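You operate a simulated robot arm through the tools that you are given. There is no shell and no other tool.

The job below is to be done with a simulated robot arm. You get a single attempt, and the scene is never put back.

JOB
Close the white and yellow peg guides to about 70 mm and lay the green stack in the red gap.
Fine: lock the white dot and yellow dot thumbscrews again.

It is judged by the outcome, as a careful person would: the job done as asked, and still so three seconds after it is handed in. It fails if anything else is knocked over, pushed out of place, dropped, spilled or broken.

ROBOT AND FRAMES
A 7-joint arm with a fingered hand, fixed in place. Base frame: the origin is at the foot of the arm, x ahead of it, y to its left, z up; the work surface is at about z = 860. Lengths are in mm, angles in rad, forces in N, time in s.
Its first joint turns from -2.897 to 2.897 rad. Payload 4.7 kg.
Tool frame: the origin (TCP) lies between the finger pads and is the grasp point; the fingertips stand 36 mm ahead of it; z points along the fingers, y is the line along which they close. Largest opening 120 mm; the body of the gripper starts 42 mm behind the TCP. The gripper is a hand of 5 fingers: y runs from the thumb to the fingers, the wrist lies at [-18, -122, -210] in the tool frame, and closing takes about 1.5 s.
Orientation is that of the tool frame in the base frame, as a unit quaternion [w, x, y, z]. With the fingers straight down and the wrist toward the robot, the tool's x, y and z point along [0, 1, 0], [1, 0, 0] and [0, 0, -1] of the base frame.

CONTROLS
- The arm moves only by the tool step_arm. Its argument "rows" is a list of rows, each a list of 7 numbers: the shift along the base's x, y, z in mm, then the turn, a rotation vector about the base's x, y, z in rad, then the opening, from 0 (shut) to 1 (fully open). In form: [[x, y, z, ax, ay, az, fingers], ...]. A call has 1 to 20 rows; each row shifts and turns the commanded pose from where the row before left it. A row lasts 0.2 s, in which the tool goes at most 50 mm and 0.15 rad; a call with a longer step from one row to the next is refused whole, and so is a gripper value outside its range. Where a pose cannot be reached the arm comes as near as it can. A force on the tool above 50 N (or 10 N above the force at the start of the call, whichever is more), or a blocked arm, ends the call early, and 0.2 s more pass. The fingers move at their own pace (about 45 mm/s each) and stop on an object; they squeeze with about 27 N. The grip force told is the motor's: it shows also when the fingers shut on nothing. Time passes only in rows, and 0.2 s behind the last, so rows that do not move let the fingers close. The reply holds the time, the measured pose of the TCP, the force on the tool along the base axes, the opening and the grip force, in the units named above and with some noise, with the torque about the TCP (base axes, N m) and any sound that the robot's microphone picked up.
- Cameras (640 x 400 px; columns grow to the right, rows downward): "scene" is fixed at [49.8, 500, 1580.4]; the picture's right is [0.25, -0.97, 0.00], its down [-0.84, -0.22, -0.50] and it looks along [0.48, 0.13, -0.87] (base axes); focal length 259 px, centre (320, 200). "wrist" rides on the gripper at [73, -91, -143] in the tool frame; the picture's right is [-0.80, 0.28, -0.53], its down [-0.53, -0.73, 0.42] and it looks along [-0.27, 0.62, 0.74] (tool axes); focal length 234 px, centre (320, 200). There is no depth. A picture from a camera that has moved, and an enlarged one, comes with that camera's place and axes in the base frame and with its lens.
- camera(camera): a new picture of that camera. The clock stands still meanwhile.
- hand_shape(shape): the hand has 5 fingers and takes this shape, open, in about a second: jaw (thumb against the fingers, like two jaws); tri (thumb and two fingers); tip (a fingertip pinch); poke (one finger out to press); point (the index stretched); flat (the hand flat); cup (the hand cupped); fist (a fist). The gripper value then closes the fingers along that shape, each until it touches; the sizes above hold for jaw. It gives what a move gives, with no picture.
- inspect(camera, box): a new picture of the part [left, top, right, bottom] of that camera's present view, enlarged. The clock stands still meanwhile.
- job_done(): hands the job in; it is judged then, once.

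Places have to be worked out from the pictures, the camera data and where the tool is seen. Open the gripper and draw the arm clear of the work before you hand the job in, unless the task says otherwise.

The tools are called after "Request:" as name(argument=value, ...) on one line, values as JSON. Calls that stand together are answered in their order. step_arm: Moves the arm, as the interface text tells. Its arguments: {"type":"object","properties":{"rows":{"type":"array","items":{"type":"array","items":{"type":"number"}}}},"required":["rows"]} The other tools are called the same way: hand_shape (shape) gives the hand a shape; camera (camera) takes a picture; inspect (camera, box) takes an enlarged picture of a part of a camera's view; job_done () hands the job in.

At the start:

```text
t: 0.0
tool_pos: [480.9, 367.2, 1243.4]
ee_rot: [0.001, 0.707, 0.707, 0.0]
contact_force: [0.1, 0.7, -0.4]
torque: [-0.01, -0.02, 0.01]
opening: 119.8
grasp_force: 0.0
shape: jaw
```

scene: 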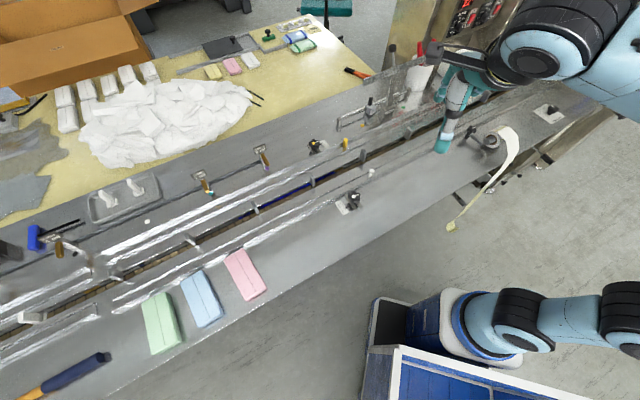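
wrist: 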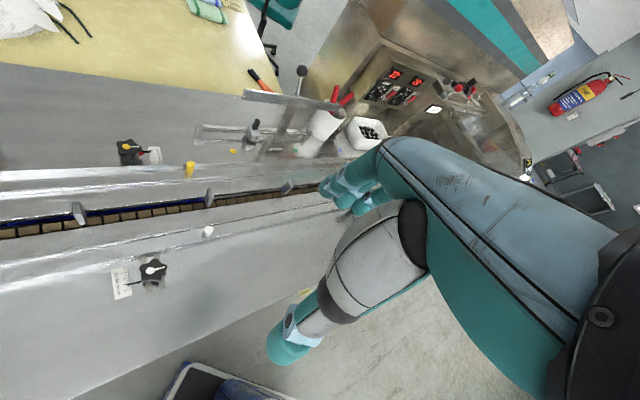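

I see a conveyor with guides, two thumbscrews (one with a white dot, one yellow), and pink/blue/green stacks. I'll look closer at the parts before moving.

Request:
inspect(camera="scene", box=[260, 80, 460, 230])

Request:
inspect(camera="scene", box=[80, 220, 280, 370])

Request:
inspect(camera="scene", box=[0, 180, 200, 330])

Request:
inspect(camera="scene", box=[140, 120, 340, 270])

Request:
inspect(camera="wrist", box=[60, 110, 260, 310])

```text
2.67 times, centred on (360, 155) of scene
camera zoom: at [49.8, 500.0, 1580.4], right [0.25, -0.97, 0.0], down [-0.84, -0.22, -0.5], along [0.48, 0.13, -0.87], focal length 691 px, centre (213, 320)
```

zoom: 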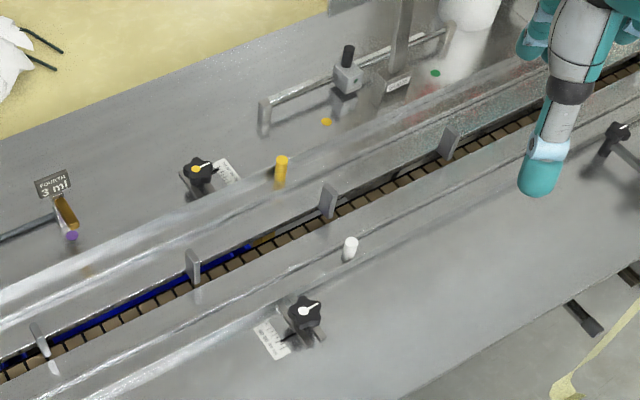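

```text
2.67 times, centred on (180, 295) of scene
camera zoom: at [49.8, 500.0, 1580.4], right [0.25, -0.97, 0.0], down [-0.84, -0.22, -0.5], along [0.48, 0.13, -0.87], focal length 691 px, centre (693, -53)
```

zoom: 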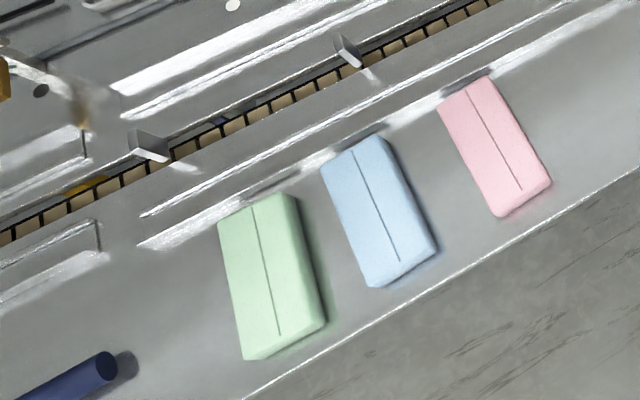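

```text
2.67 times, centred on (100, 255) of scene
camera zoom: at [49.8, 500.0, 1580.4], right [0.25, -0.97, 0.0], down [-0.84, -0.22, -0.5], along [0.48, 0.13, -0.87], focal length 691 px, centre (907, 53)
```

zoom: 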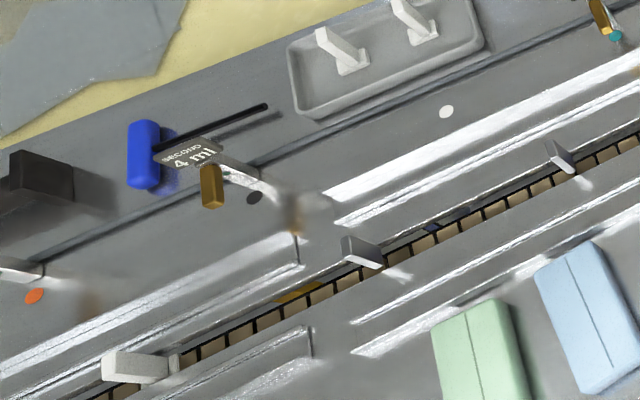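

```text
2.67 times, centred on (240, 195) of scene
camera zoom: at [49.8, 500.0, 1580.4], right [0.25, -0.97, 0.0], down [-0.84, -0.22, -0.5], along [0.48, 0.13, -0.87], focal length 691 px, centre (533, 213)
```

zoom: 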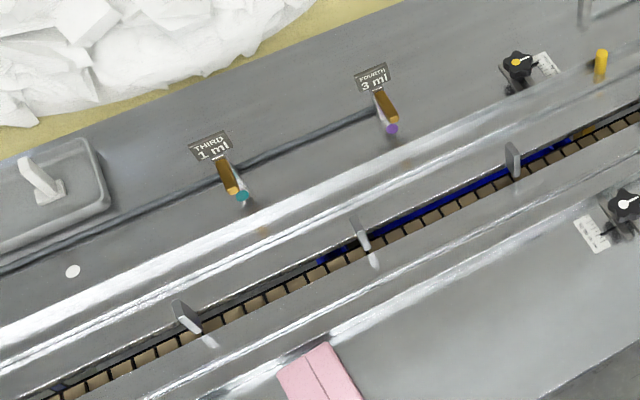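

```text
2.00 times, centred on (160, 210) of wrist
camera zoom: at [390.3, 440.8, 1385.7], right [0.28, -0.8, 0.53], down [-0.73, -0.53, -0.42], along [0.62, -0.27, -0.74], focal length 468 px, centre (640, 180)
```

zoom: 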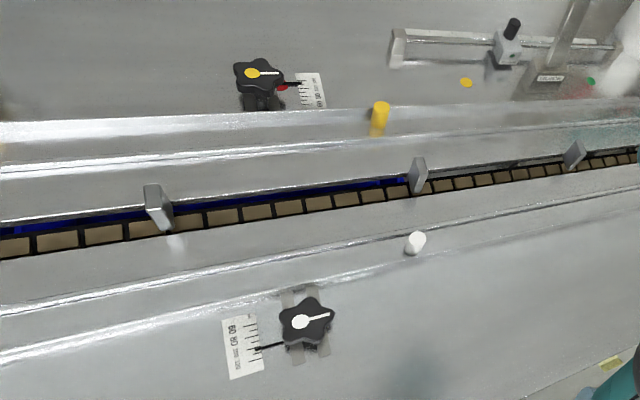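

The conveyor runs at about 45° in the base frame. I'm zooming in further to read the scales, the gap colours and the pegs.

Request:
inspect(camera="scene", box=[330, 180, 390, 220])

Request:
inspect(camera="scene", box=[300, 125, 360, 165])

Request:
inspect(camera="scene", box=[370, 90, 460, 150])

Request:
inspect(camera="scene", box=[290, 130, 380, 190])

Request:
inspect(camera="scene", box=[180, 170, 300, 250])

Request:
inspect(camera="scene", box=[60, 220, 180, 300])

Request:
inspect(camera="scene", box=[0, 260, 120, 340])

Request:
inspect(camera="wrist", box=[100, 240, 190, 300])

Request:
inspect(camera="wrist", box=[100, 125, 190, 185])

Request:
inspect(camera="wrist", box=[180, 80, 360, 220])

```text
10.00 times, centred on (360, 200) of scene
camera zoom: at [49.8, 500.0, 1580.4], right [0.25, -0.97, 0.0], down [-0.84, -0.22, -0.5], along [0.48, 0.13, -0.87], focal length 2590 px, centre (-80, 200)
```

zoom: 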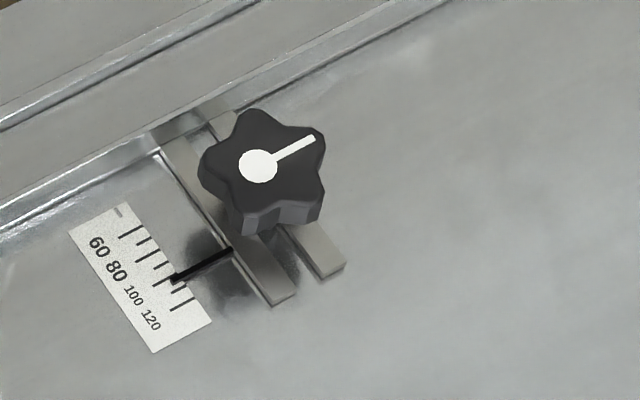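

```text
10.00 times, centred on (330, 145) of scene
camera zoom: at [49.8, 500.0, 1580.4], right [0.25, -0.97, 0.0], down [-0.84, -0.22, -0.5], along [0.48, 0.13, -0.87], focal length 2590 px, centre (220, 750)
```

zoom: 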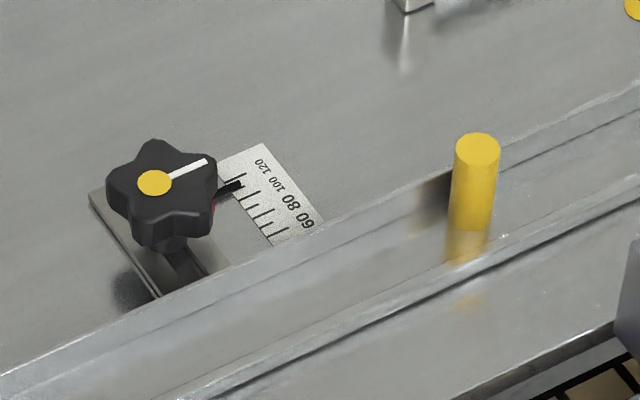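

```text
6.67 times, centred on (415, 120) of scene
camera zoom: at [49.8, 500.0, 1580.4], right [0.25, -0.97, 0.0], down [-0.84, -0.22, -0.5], along [0.48, 0.13, -0.87], focal length 1727 px, centre (-313, 733)
```

zoom: 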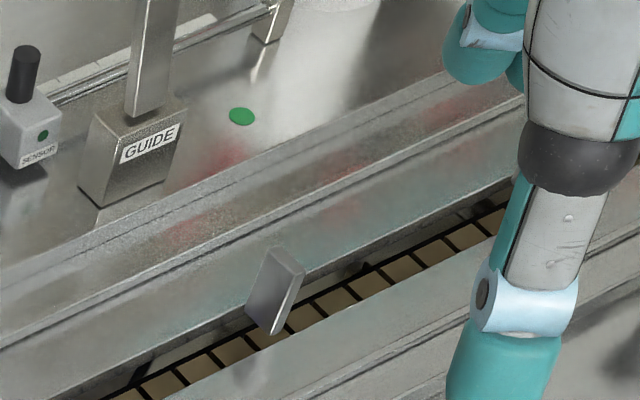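

```text
6.67 times, centred on (335, 160) of scene
camera zoom: at [49.8, 500.0, 1580.4], right [0.25, -0.97, 0.0], down [-0.84, -0.22, -0.5], along [0.48, 0.13, -0.87], focal length 1727 px, centre (220, 467)
```

zoom: 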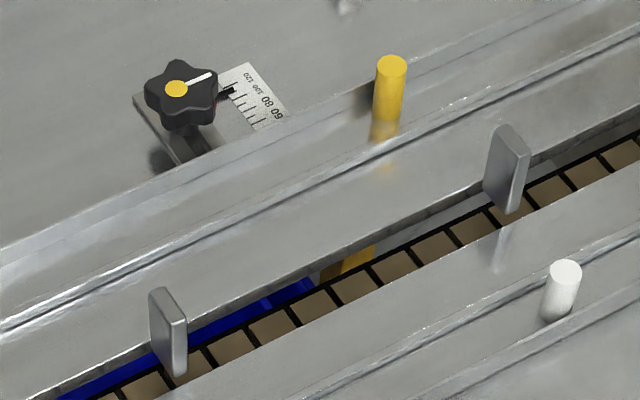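

```text
5.00 times, centred on (240, 210) of scene
camera zoom: at [49.8, 500.0, 1580.4], right [0.25, -0.97, 0.0], down [-0.84, -0.22, -0.5], along [0.48, 0.13, -0.87], focal length 1295 px, centre (720, 150)
```

zoom: 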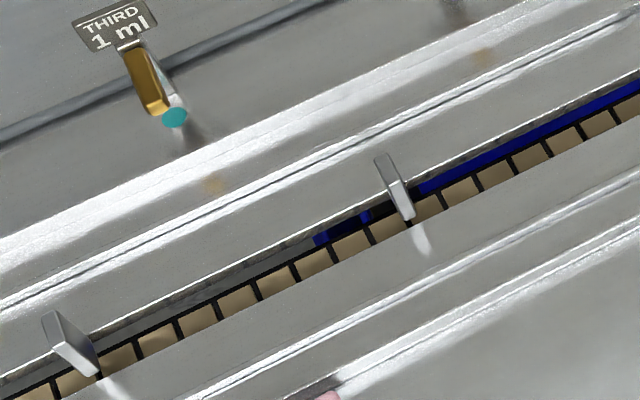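

```text
5.00 times, centred on (120, 260) of scene
camera zoom: at [49.8, 500.0, 1580.4], right [0.25, -0.97, 0.0], down [-0.84, -0.22, -0.5], along [0.48, 0.13, -0.87], focal length 1295 px, centre (1320, -100)
```

zoom: 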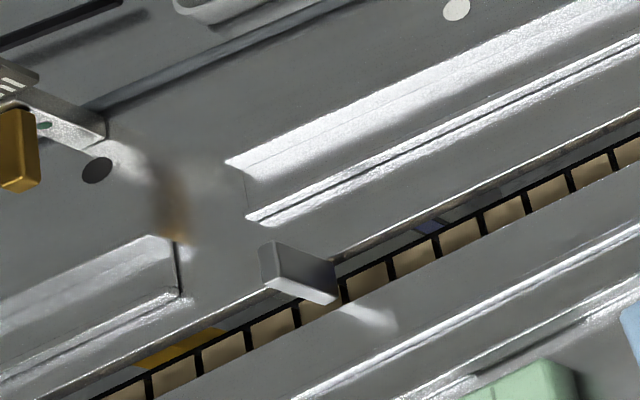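

```text
5.00 times, centred on (60, 300) of scene
camera zoom: at [49.8, 500.0, 1580.4], right [0.25, -0.97, 0.0], down [-0.84, -0.22, -0.5], along [0.48, 0.13, -0.87], focal length 1295 px, centre (1620, -300)
```

zoom: 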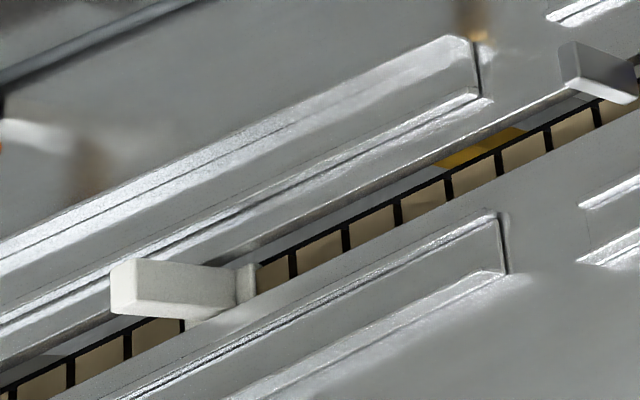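

```text
6.67 times, centred on (145, 270) of wrist
camera zoom: at [390.3, 440.8, 1385.7], right [0.28, -0.8, 0.53], down [-0.73, -0.53, -0.42], along [0.62, -0.27, -0.74], focal length 1561 px, centre (1487, -267)
```

zoom: 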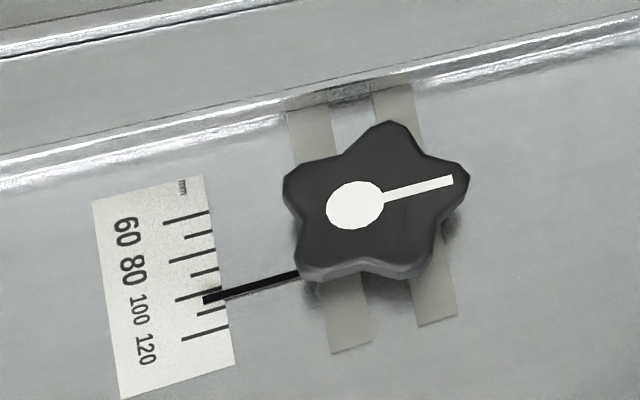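

```text
6.67 times, centred on (145, 155) of wrist
camera zoom: at [390.3, 440.8, 1385.7], right [0.28, -0.8, 0.53], down [-0.73, -0.53, -0.42], along [0.62, -0.27, -0.74], focal length 1561 px, centre (1487, 500)
```

zoom: 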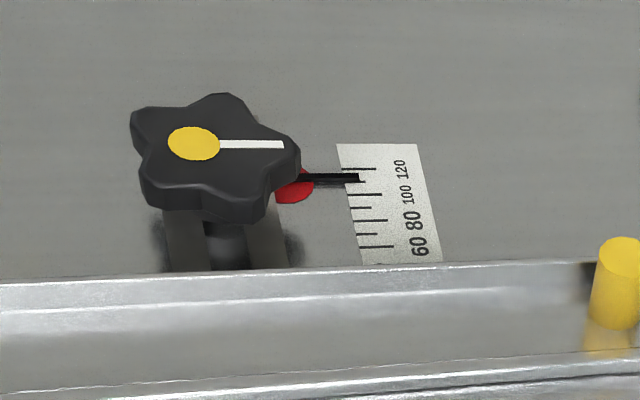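

```text
2.86 times, centred on (270, 150) of wrist
camera zoom: at [390.3, 440.8, 1385.7], right [0.28, -0.8, 0.53], down [-0.73, -0.53, -0.42], along [0.62, -0.27, -0.74], focal length 669 px, centre (463, 343)
```

zoom: 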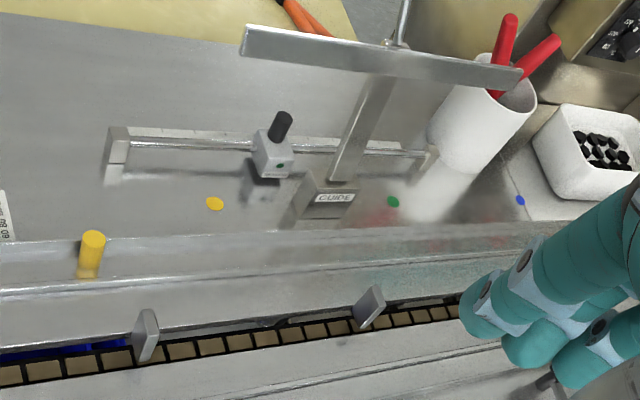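

The coloured dots on the deck label the gaps every 200 mm. The red dot, beside the yellow-dot knob, marks the gap between the paddles at about s=-106 and s=+94 along the belt. Scales read about 105 (white) and 115 (yellow). I turn the hand square to the conveyor and move near the white knob for a closer look.

Request:
step_arm(rows=[[-6, 13, -15, 0, 0, 0.0982, 1], [-6, 13, -15, 0, 0, 0.0982, 1], [-6, 13, -15, 0, 0, 0.0982, 1], [-6, 13, -15, 0, 0, 0.0982, 1], [-6, 13, -15, 0, 0, 0.0982, 1], [-6, 13, -15, 0, 0, 0.0982, 1], [-5, 13, -15, 0, 0, 0.0982, 1], [-5, 12, -15, 0, 0, 0.098, 1], [0, 0, 0, 0, 0, 0, 1]])

Request:
camera(camera="wrist")

Request:
camera(camera="scene")

```text
t: 2.0
tool_pos: [432.1, 470.7, 1125.4]
ee_rot: [0.0, 0.383, 0.924, 0.0]
contact_force: [-0.6, -0.2, 0.5]
torque: [0.01, -0.01, -0.01]
opening: 119.4
grasp_force: 0.1
shape: jaw
```

```text
taken
camera wrist: at [318.1, 457.6, 1267.9], right [0.77, -0.37, 0.53], down [-0.14, -0.89, -0.42], along [0.63, 0.25, -0.74], focal length 234 px, centre (320, 200)
```

wrist: 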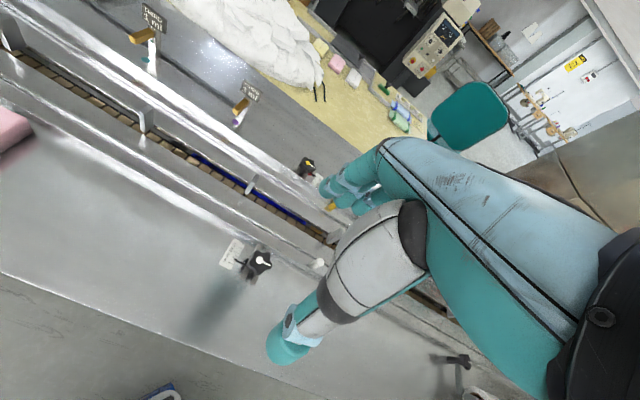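

```text
taken
```

scene: 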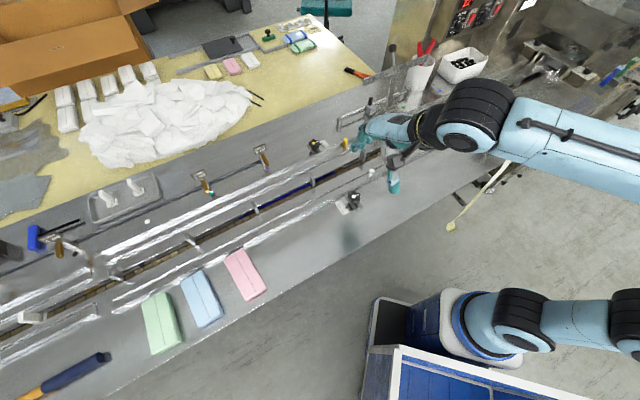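

The hand is square to the conveyor now. I'm zooming on the rails, pegs and knobs from this view.

Request:
inspect(camera="wrist", box=[180, 140, 360, 290])

Request:
inspect(camera="wrist", box=[210, 225, 300, 285])

Request:
inspect(camera="scene", box=[300, 120, 480, 220])

Request:
inspect(camera="wrist", box=[0, 0, 180, 120])

```text
2.67 times, centred on (270, 215) of wrist
camera zoom: at [318.1, 457.6, 1267.9], right [0.77, -0.37, 0.53], down [-0.14, -0.89, -0.42], along [0.63, 0.25, -0.74], focal length 624 px, centre (453, 160)
```

zoom: 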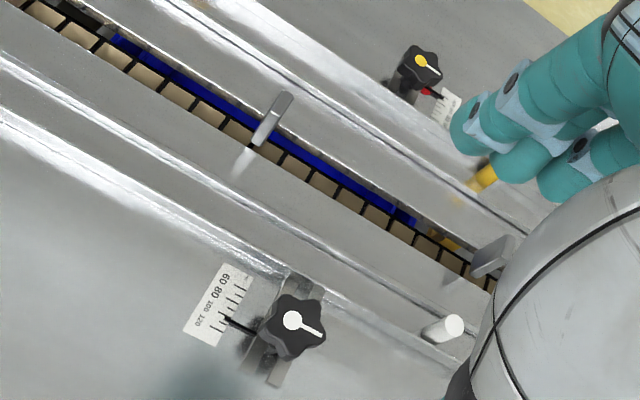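

```text
6.67 times, centred on (255, 255) of wrist
camera zoom: at [318.1, 457.6, 1267.9], right [0.77, -0.37, 0.53], down [-0.14, -0.89, -0.42], along [0.63, 0.25, -0.74], focal length 1561 px, centre (753, -167)
```

zoom: 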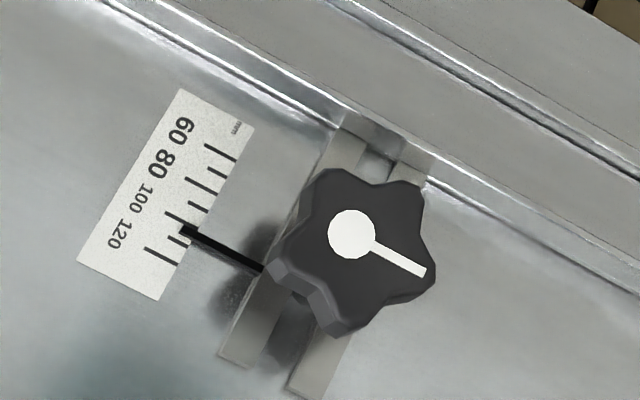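

```text
3.56 times, centred on (390, 170) of scene
camera zoom: at [49.8, 500.0, 1580.4], right [0.25, -0.97, 0.0], down [-0.84, -0.22, -0.5], along [0.48, 0.13, -0.87], focal length 921 px, centre (71, 307)
```

zoom: 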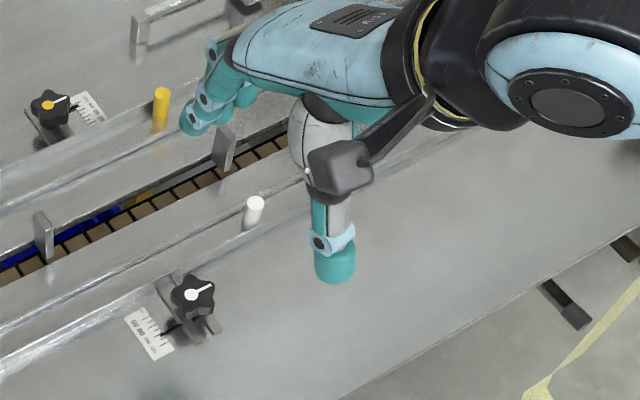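

```text
3.33 times, centred on (90, 60) of wrist
camera zoom: at [318.1, 457.6, 1267.9], right [0.77, -0.37, 0.53], down [-0.14, -0.89, -0.42], along [0.63, 0.25, -0.74], focal length 781 px, centre (1087, 667)
```

zoom: 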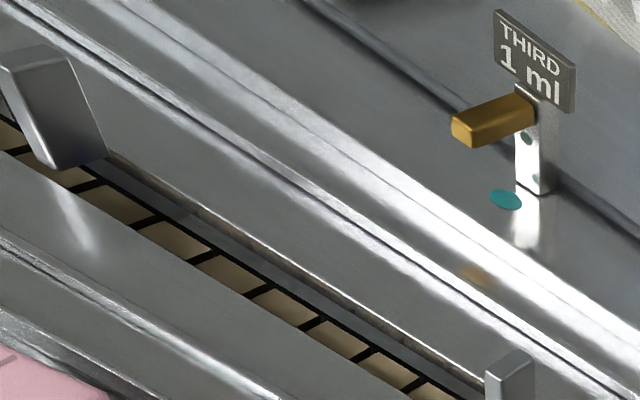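

I estimate the white knob's dot at about (473, 503, 883). The near guide edge is close to it, so finger width matters. I'm taking a closer look at the hand and both scales.

Request:
inspect(camera="scene", box=[340, 100, 430, 210])

Request:
inspect(camera="wrist", box=[215, 230, 275, 270])

Request:
inspect(camera="wrist", box=[290, 140, 350, 190])

Request:
inspect(camera="wrist", box=[240, 120, 440, 370])

```text
3.64 times, centred on (385, 155) of scene
camera zoom: at [49.8, 500.0, 1580.4], right [0.25, -0.97, 0.0], down [-0.84, -0.22, -0.5], along [0.48, 0.13, -0.87], focal length 942 px, centre (84, 364)
```

zoom: 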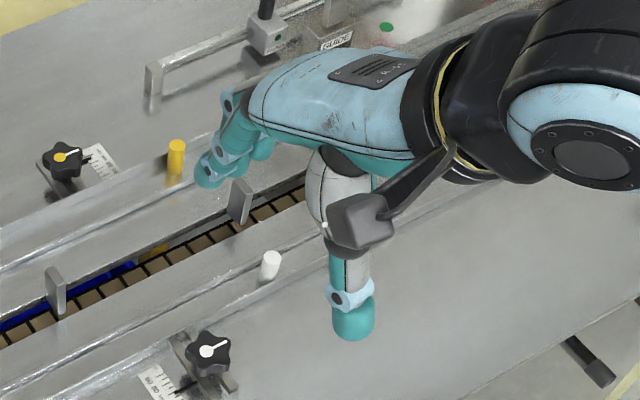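

```text
10.00 times, centred on (245, 250) of wrist
camera zoom: at [318.1, 457.6, 1267.9], right [0.77, -0.37, 0.53], down [-0.14, -0.89, -0.42], along [0.63, 0.25, -0.74], focal length 2342 px, centre (1070, -300)
```

zoom: 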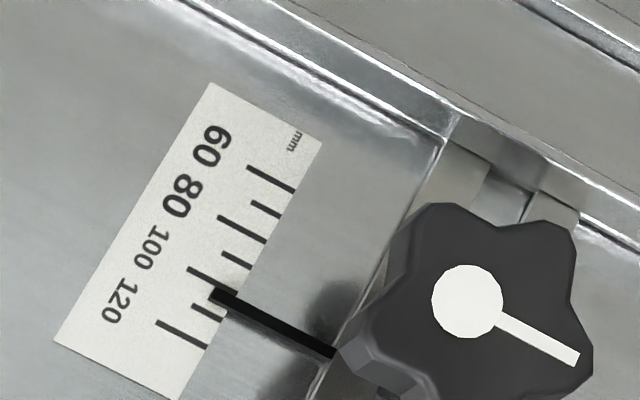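

```text
8.00 times, centred on (320, 165) of wrist
camera zoom: at [318.1, 457.6, 1267.9], right [0.77, -0.37, 0.53], down [-0.14, -0.89, -0.42], along [0.63, 0.25, -0.74], focal length 1873 px, centre (320, 480)
```

zoom: 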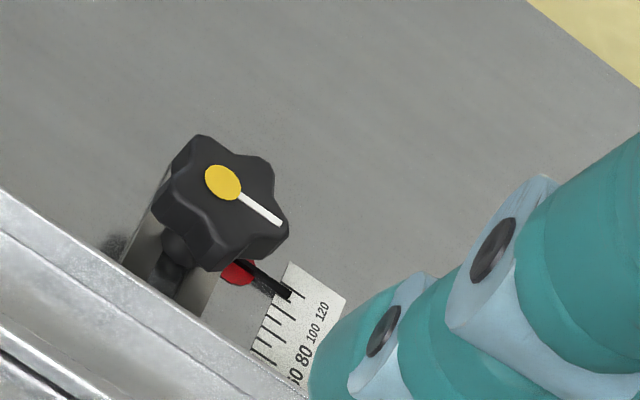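

```text
1.60 times, centred on (340, 245) of wrist
camera zoom: at [318.1, 457.6, 1267.9], right [0.77, -0.37, 0.53], down [-0.14, -0.89, -0.42], along [0.63, 0.25, -0.74], focal length 375 px, centre (288, 128)
```

zoom: 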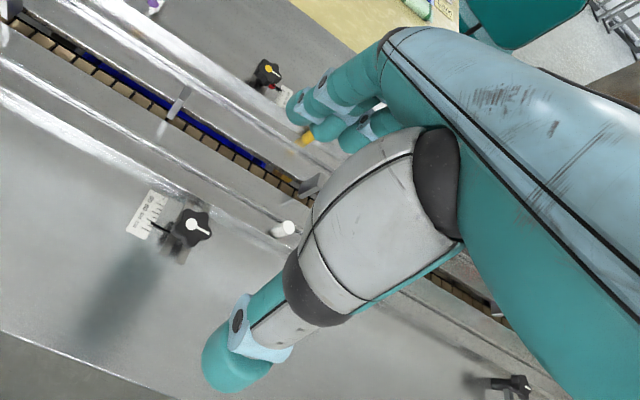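

Scale readings: white about 103–105, yellow about 113. I'll try the "tri" shape in free air to see whether it is slimmer for gripping the star knobs.

Request:
hand_shape(shape="tri")

Request:
inspect(camera="wrist", box=[240, 120, 440, 370])

Request:
inspect(camera="scene", box=[340, 100, 430, 210])

Request:
hand_shape(shape="tip")

Request:
inspect(camera="wrist", box=[240, 120, 440, 370])

Request:
inspect(camera="scene", box=[340, 100, 430, 210])

```text
t: 2.9
tool_pos: [433.2, 470.8, 1125.8]
ee_rot: [0.0, 0.382, 0.924, 0.0]
contact_force: [0.7, 0.2, -1.3]
torque: [0.04, 0.0, 0.0]
opening: 119.4
grasp_force: 0.0
shape: tri
```

```text
1.60 times, centred on (340, 245) of wrist
camera zoom: at [318.1, 457.6, 1268.1], right [0.77, -0.37, 0.53], down [-0.14, -0.89, -0.42], along [0.63, 0.25, -0.74], focal length 375 px, centre (288, 128)
```

zoom: 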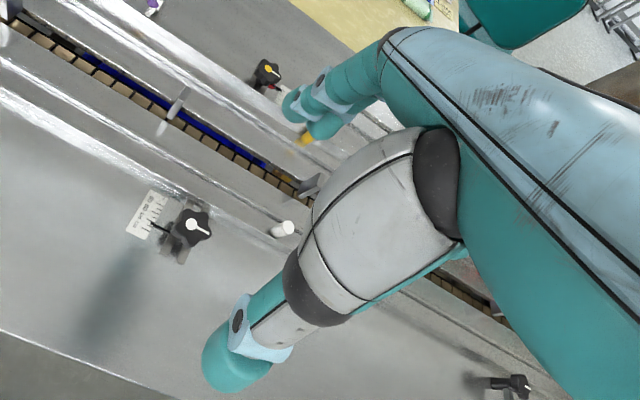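

```text
3.64 times, centred on (385, 155) of scene
camera zoom: at [49.8, 500.0, 1580.4], right [0.25, -0.97, 0.0], down [-0.84, -0.22, -0.5], along [0.48, 0.13, -0.87], focal length 942 px, centre (84, 364)
```

zoom: 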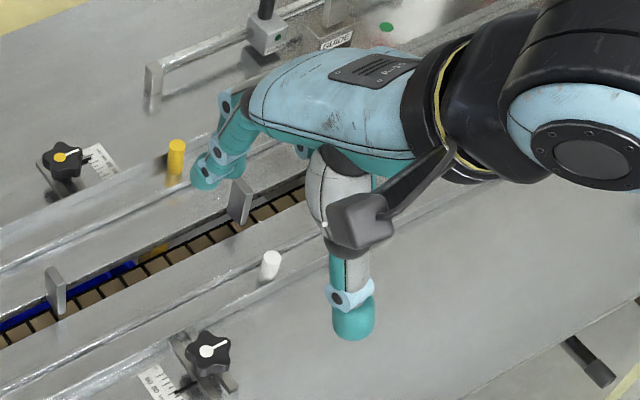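

```text
t: 3.8
tool_pos: [433.2, 469.9, 1126.2]
ee_rot: [0.0, 0.382, 0.924, 0.0]
contact_force: [-0.5, -0.2, 0.3]
torque: [-0.03, -0.01, -0.02]
opening: 119.8
grasp_force: 0.1
shape: tip
```

```text
1.60 times, centred on (340, 245) of wrist
camera zoom: at [318.1, 457.6, 1268.1], right [0.77, -0.37, 0.53], down [-0.14, -0.89, -0.42], along [0.63, 0.25, -0.74], focal length 375 px, centre (288, 128)
```

zoom: 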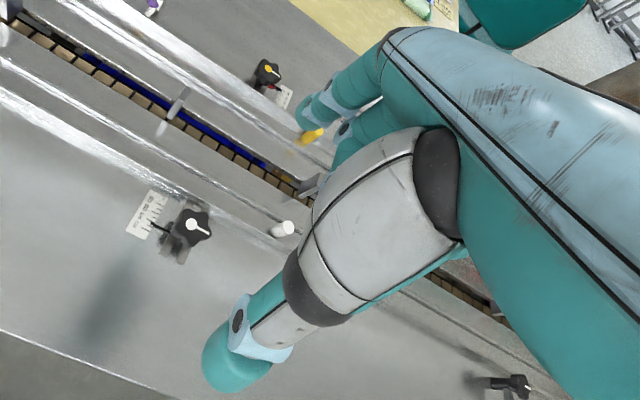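

```text
3.64 times, centred on (385, 155) of scene
camera zoom: at [49.8, 500.0, 1580.4], right [0.25, -0.97, 0.0], down [-0.84, -0.22, -0.5], along [0.48, 0.13, -0.87], focal length 942 px, centre (84, 364)
```

zoom: 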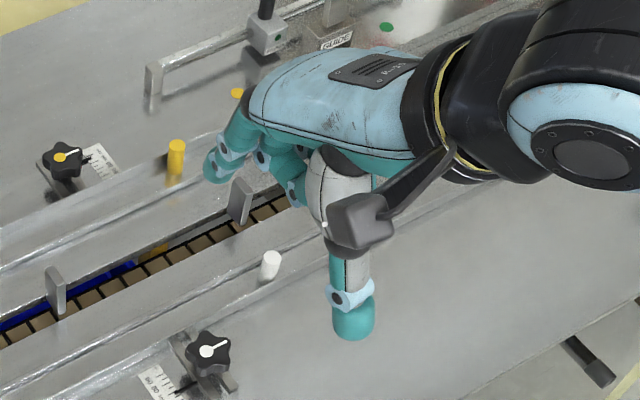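

"tri" keeps the thumb plus two fingers and curls the others away, which suits the knobs. I'll partly close it to about 45 mm in the air to see where the tips meet relative to the TCP.

Request:
hand_shape(shape="tri")

Request:
step_arm(rows=[[0, 0, 0, 0, 0, 0, 0.4], [0, 0, 0, 0, 0, 0, 0.4], [0, 0, 0, 0, 0, 0, 0.4], [0, 0, 0, 0, 0, 0, 0.4], [0, 0, 0, 0, 0, 0, 0.4], [0, 0, 0, 0, 0, 0, 0.4]])

Request:
inspect(camera="wrist", box=[240, 120, 440, 370])

Request:
inspect(camera="scene", box=[340, 100, 430, 210])

```text
t: 4.7
tool_pos: [432.8, 470.7, 1125.1]
ee_rot: [0.0, 0.382, 0.924, -0.001]
contact_force: [-0.4, 0.3, 0.5]
torque: [-0.02, -0.01, 0.03]
opening: 119.4
grasp_force: 0.1
shape: tri
```

```text
t: 6.1
tool_pos: [434.1, 470.5, 1125.4]
ee_rot: [0.0, 0.382, 0.924, 0.0]
contact_force: [-0.6, 0.5, -0.5]
torque: [0.01, -0.01, 0.0]
opening: 48.4
grasp_force: 0.1
shape: tri
```

```text
1.60 times, centred on (340, 245) of wrist
camera zoom: at [318.1, 457.6, 1268.1], right [0.77, -0.37, 0.53], down [-0.14, -0.89, -0.42], along [0.63, 0.25, -0.74], focal length 375 px, centre (288, 128)
```

zoom: 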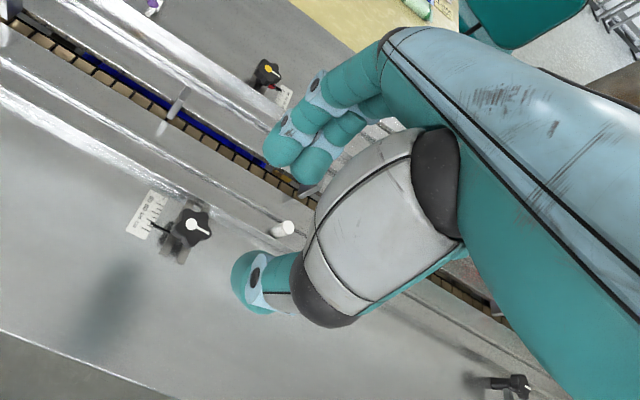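

```text
3.64 times, centred on (385, 155) of scene
camera zoom: at [49.8, 500.0, 1580.4], right [0.25, -0.97, 0.0], down [-0.84, -0.22, -0.5], along [0.48, 0.13, -0.87], focal length 942 px, centre (84, 364)
```

zoom: 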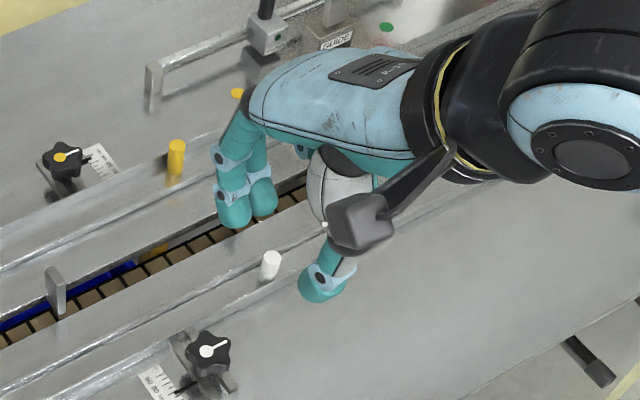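

Tips meet around the TCP as expected. Next I check the guide cross-section height near the white knob with a tighter zoom from both cameras.

Request:
inspect(camera="wrist", box=[235, 215, 295, 255])

Request:
inspect(camera="scene", box=[335, 160, 395, 200])

Request:
inspect(camera="scene", box=[60, 230, 140, 300])

Request:
inspect(camera="wrist", box=[0, 20, 90, 100])

```text
10.00 times, centred on (265, 235) of wrist
camera zoom: at [318.1, 457.6, 1268.1], right [0.77, -0.37, 0.53], down [-0.14, -0.89, -0.42], along [0.63, 0.25, -0.74], focal length 2342 px, centre (870, -150)
```

zoom: 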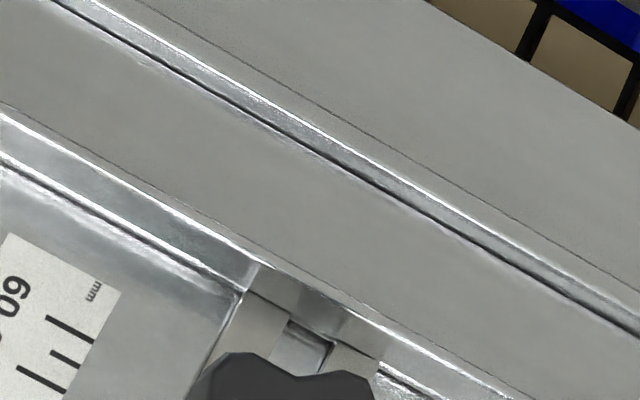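

```text
10.00 times, centred on (365, 180) of scene
camera zoom: at [49.8, 500.0, 1580.4], right [0.25, -0.97, 0.0], down [-0.84, -0.22, -0.5], along [0.48, 0.13, -0.87], focal length 2590 px, centre (-130, 400)
```

zoom: 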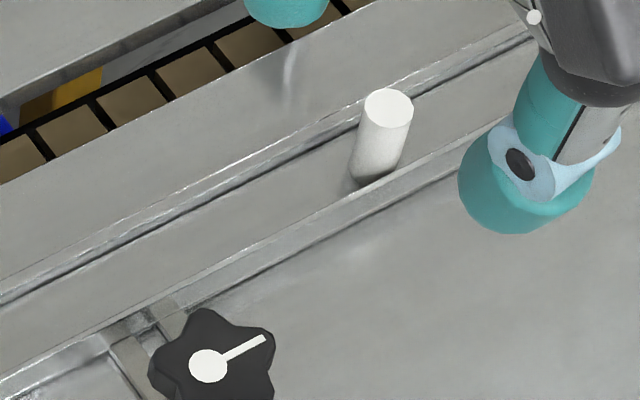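

```text
5.71 times, centred on (100, 265) of scene
camera zoom: at [49.8, 500.0, 1580.4], right [0.25, -0.97, 0.0], down [-0.84, -0.22, -0.5], along [0.48, 0.13, -0.87], focal length 1480 px, centre (1577, -171)
```

zoom: 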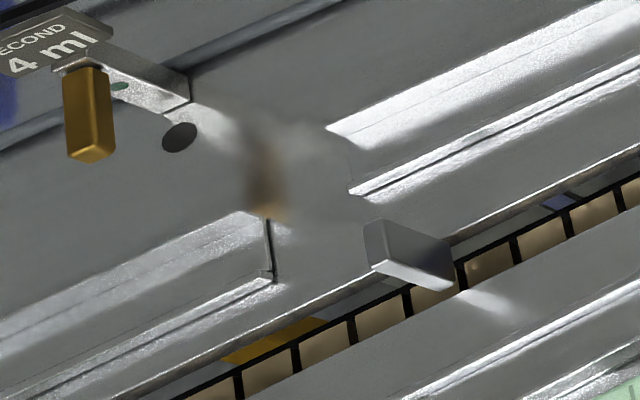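

```text
5.00 times, centred on (45, 60) of wrist
camera zoom: at [318.1, 457.6, 1268.1], right [0.77, -0.37, 0.53], down [-0.14, -0.89, -0.42], along [0.63, 0.25, -0.74], focal length 1171 px, centre (1695, 900)
```

zoom: 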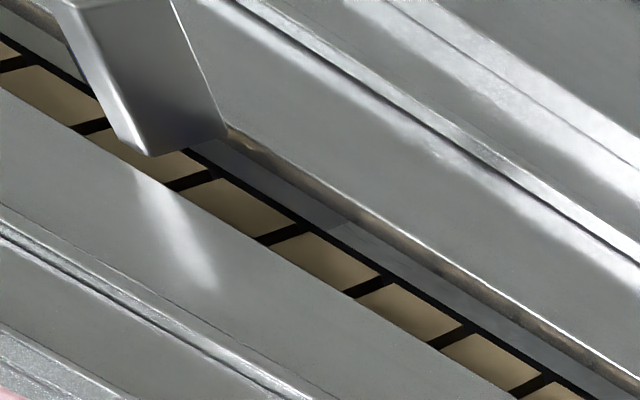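

The guides look like low bars (about 16 mm high, n≈725–749 for the near one), and the knob gap to the guide is roughly 15 mm. I'll approach the white knob with the fingers closing along the belt direction (yaw ≈ 120°), so nothing hits the guide. First I hover above it.

Request:
step_arm(rows=[[4, 3, -12, 0, 0, 0.131, 0.8], [4, 3, -12, 0, 0, 0.131, 0.8], [4, 3, -12, 0, 0, 0.131, 0.8], [4, 3, -12, 0, 0, 0.131, 0.8], [4, 3, -12, 0, 0, 0.131, 0.8], [4, 3, -12, 0, 0, 0.131, 0.8], [4, 3, -12, 0, 0, 0.131, 0.8], [4, 3, -12, 0, 0, 0.131, 0.8], [4, 4, -12, 0, 0, 0.131, 0.8], [3, 4, -12, 0, 0, 0.131, 0.8], [0, 0, 0, 0, 0, 0, 0.8]])

Request:
camera(camera="wrist")

Request:
inspect(camera="scene", box=[290, 120, 430, 230])

```text
t: 8.5
tool_pos: [475.3, 503.0, 1004.6]
ee_rot: [0.0, -0.261, 0.965, 0.0]
contact_force: [0.1, -0.5, -0.3]
torque: [0.0, 0.04, -0.02]
opening: 95.6
grasp_force: 0.1
shape: tri
```

```text
taken
camera wrist: at [459.3, 388.7, 1146.2], right [0.55, 0.65, 0.53], down [0.83, -0.36, -0.42], along [-0.08, 0.67, -0.74], focal length 234 px, centre (320, 200)
```

wrist: 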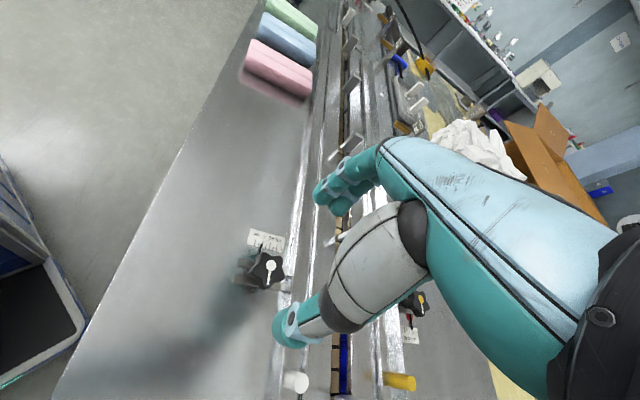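

```text
3.64 times, centred on (360, 175) of scene
camera zoom: at [49.8, 500.0, 1580.4], right [0.25, -0.97, 0.0], down [-0.84, -0.22, -0.5], along [0.48, 0.13, -0.87], focal length 942 px, centre (174, 291)
```

zoom: 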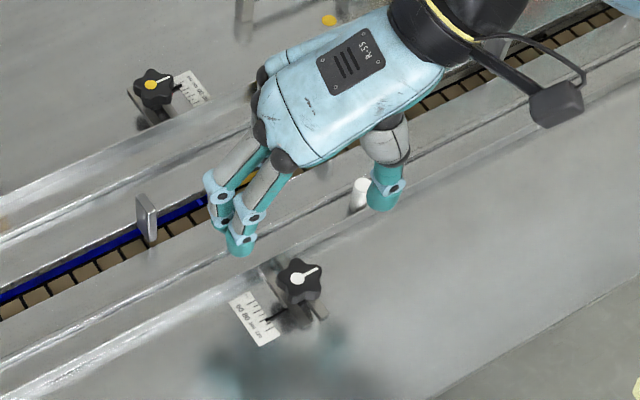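

Now the hand is above the white knob at yaw 120°. I zoom to refine the knob's place relative to the tool.

Request:
inspect(camera="wrist", box=[230, 225, 320, 285])

Request:
inspect(camera="wrist", box=[220, 140, 440, 400])

```text
6.67 times, centred on (275, 255) of wrist
camera zoom: at [459.3, 388.7, 1146.2], right [0.55, 0.65, 0.53], down [0.83, -0.36, -0.42], along [-0.08, 0.67, -0.74], focal length 1561 px, centre (620, -167)
```

zoom: 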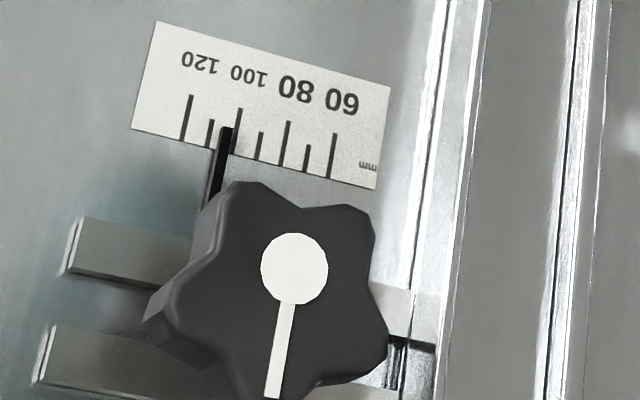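

```text
1.54 times, centred on (330, 270) of wrist
camera zoom: at [459.3, 388.7, 1146.2], right [0.55, 0.65, 0.53], down [0.83, -0.36, -0.42], along [-0.08, 0.67, -0.74], focal length 360 px, centre (305, 92)
```

zoom: 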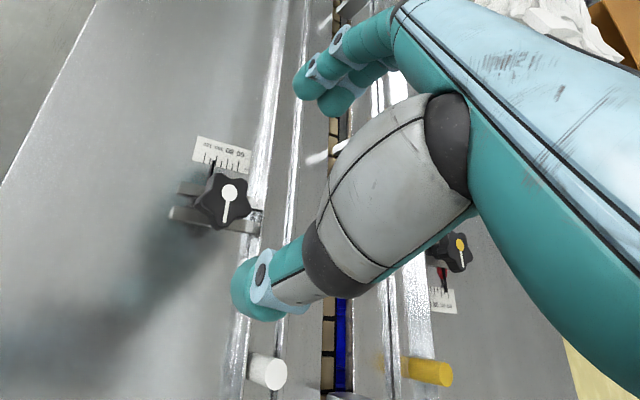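

Refined estimate: white knob centre (469, 503.5), top z≈888, 41 mm across. I centre the TCP over it and descend with the tri grip open to 72 mm, stopping above for a check.

Request:
step_arm(rows=[[-3, 0, -15, 0, 0, 0, 0.62], [-3, 0.5, -15, 0, 0, 0, 0.62], [0, 0, -15, 0, 0, 0, 0.62], [0, 0, -15, 0, 0, 0, 0.62], [0, 0, -10, 0, 0, 0, 0.62], [0, 0, 0, 0, 0, 0, 0.62]])

Request:
camera(camera="wrist")

Request:
inspect(camera="scene", box=[300, 150, 400, 230])

```text
t: 9.9
tool_pos: [468.7, 504.2, 933.8]
ee_rot: [-0.001, -0.26, 0.966, 0.0]
contact_force: [0.3, -0.6, 0.3]
torque: [0.02, 0.02, -0.01]
opening: 75.0
grasp_force: 0.0
shape: tri
```

```text
taken
camera wrist: at [452.1, 389.5, 1075.2], right [0.55, 0.65, 0.53], down [0.83, -0.37, -0.42], along [-0.08, 0.67, -0.74], focal length 234 px, centre (320, 200)
```

wrist: 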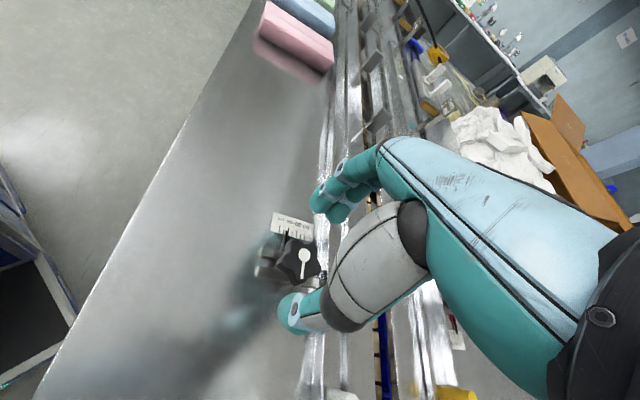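

```text
5.00 times, centred on (350, 190) of scene
camera zoom: at [49.8, 500.0, 1580.4], right [0.25, -0.97, 0.0], down [-0.84, -0.22, -0.5], along [0.48, 0.13, -0.87], focal length 1295 px, centre (170, 250)
```

zoom: 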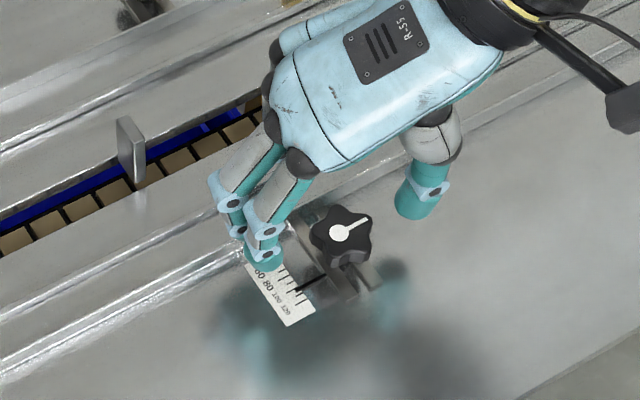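

The knob dot sits right under the TCP line. I descend so the fingertips reach z≈872 around the knob, watching the force.

Request:
step_arm(rows=[[0, 0, -8, 0, 0, 0, 0.62], [0, 0, -8, 0, 0, 0, 0.62], [0, 0, -8, 0, 0, 0, 0.62], [0, 0, 0, 0, 0, 0, 0.62]])

Request:
inspect(camera="scene", box=[300, 150, 400, 230])

Request:
inspect(camera="wrist", box=[240, 170, 390, 340])

```text
t: 10.9
tool_pos: [468.5, 504.2, 908.0]
ee_rot: [0.0, -0.261, 0.965, 0.0]
contact_force: [0.7, 0.3, -1.1]
torque: [0.01, 0.0, 0.04]
opening: 75.0
grasp_force: 0.0
shape: tri
```

```text
5.00 times, centred on (350, 190) of scene
camera zoom: at [49.8, 500.0, 1580.4], right [0.25, -0.97, 0.0], down [-0.84, -0.22, -0.5], along [0.48, 0.13, -0.87], focal length 1295 px, centre (170, 250)
```

zoom: 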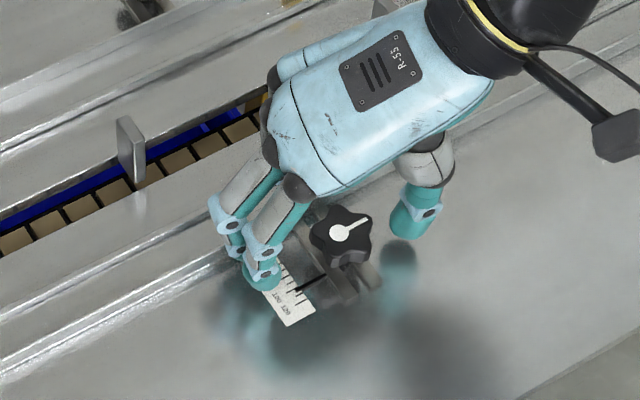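

```text
2.35 times, centred on (315, 255) of wrist
camera zoom: at [452.3, 389.0, 1051.0], right [0.55, 0.65, 0.53], down [0.83, -0.37, -0.42], along [-0.08, 0.67, -0.74], focal length 551 px, centre (332, 71)
```

zoom: 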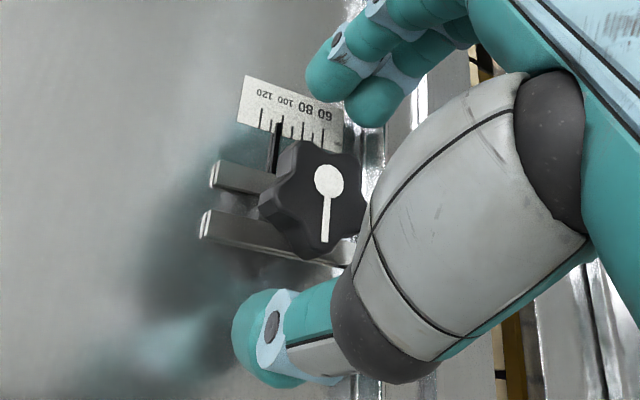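

Thumb and fingers straddle the knob, no contact yet. I close the grip on it.

Request:
step_arm(rows=[[0, 0, 0, 0, 0, 0, 0.2], [0, 0, 0, 0, 0, 0, 0.2], [0, 0, 0, 0, 0, 0, 0.2], [0, 0, 0, 0, 0, 0, 0.2], [0, 0, 0, 0, 0, 0, 0.2], [0, 0, 0, 0, 0, 0, 0.2]])

Request:
inspect(camera="scene", box=[300, 150, 400, 230])

Request:
inspect(camera="wrist", box=[240, 170, 390, 340])

```text
t: 12.3
tool_pos: [467.5, 503.4, 908.3]
ee_rot: [-0.001, -0.26, 0.965, 0.001]
contact_force: [2.9, -6.4, -2.7]
torque: [-0.19, -0.1, -0.01]
opening: 28.5
grasp_force: 26.7
shape: tri
```

```text
5.00 times, centred on (350, 190) of scene
camera zoom: at [49.8, 500.0, 1580.4], right [0.25, -0.97, 0.0], down [-0.84, -0.22, -0.5], along [0.48, 0.13, -0.87], focal length 1295 px, centre (170, 250)
```

zoom: 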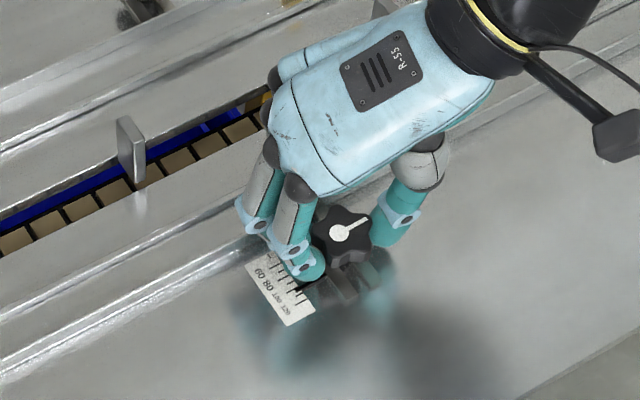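

```text
2.35 times, centred on (315, 255) of wrist
camera zoom: at [452.5, 388.7, 1050.9], right [0.55, 0.65, 0.52], down [0.83, -0.37, -0.42], along [-0.08, 0.67, -0.74], focal length 551 px, centre (332, 71)
```

zoom: 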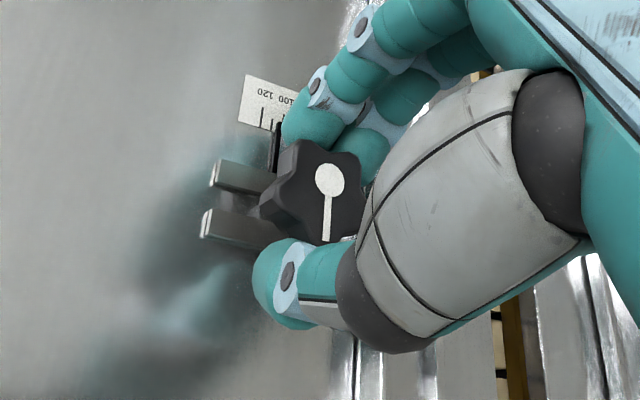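

The knob is gripped at 26.7 N. I turn it counter-clockwise (loosening) in small steps and check torque and sound.

Request:
step_arm(rows=[[0, 0, 0, 0, 0, 0.08, 0.2], [0, 0, 0, 0, 0, 0.08, 0.2], [0, 0, 0, 0, 0, 0.08, 0.2], [0, 0, 0, 0, 0, 0.08, 0.2], [0, 0, 0, 0, 0, 0, 0.2]])

Request:
inspect(camera="scene", box=[300, 150, 400, 230])

Request:
inspect(camera="wrist", box=[240, 170, 390, 340])

```text
t: 13.5
tool_pos: [468.7, 502.8, 910.3]
ee_rot: [-0.001, -0.412, 0.911, 0.0]
contact_force: [-2.2, -3.0, -9.1]
torque: [-0.01, 0.08, 0.01]
opening: 27.7
grasp_force: 27.3
shape: tri
```

```text
5.00 times, centred on (350, 190) of scene
camera zoom: at [49.8, 500.0, 1580.4], right [0.25, -0.97, 0.0], down [-0.84, -0.22, -0.5], along [0.48, 0.13, -0.87], focal length 1295 px, centre (170, 250)
```

zoom: 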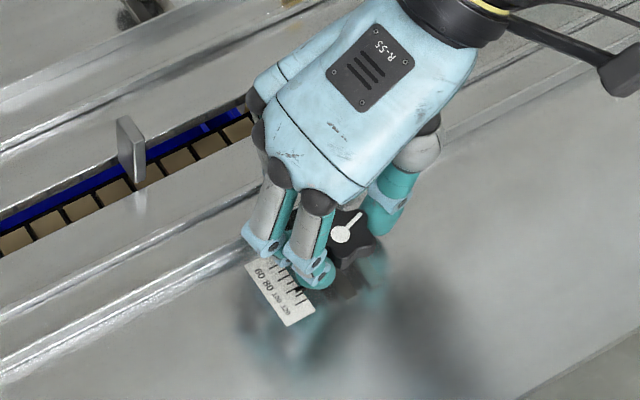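

```text
2.35 times, centred on (315, 255) of wrist
camera zoom: at [489.6, 388.5, 1051.5], right [0.32, 0.79, 0.52], down [0.9, -0.09, -0.42], along [-0.29, 0.61, -0.74], focal length 551 px, centre (332, 71)
```

zoom: 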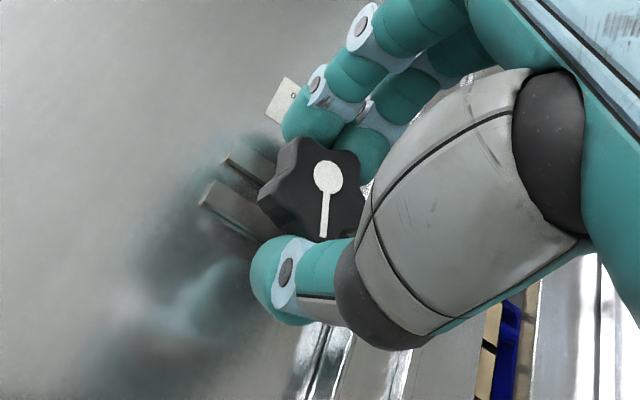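

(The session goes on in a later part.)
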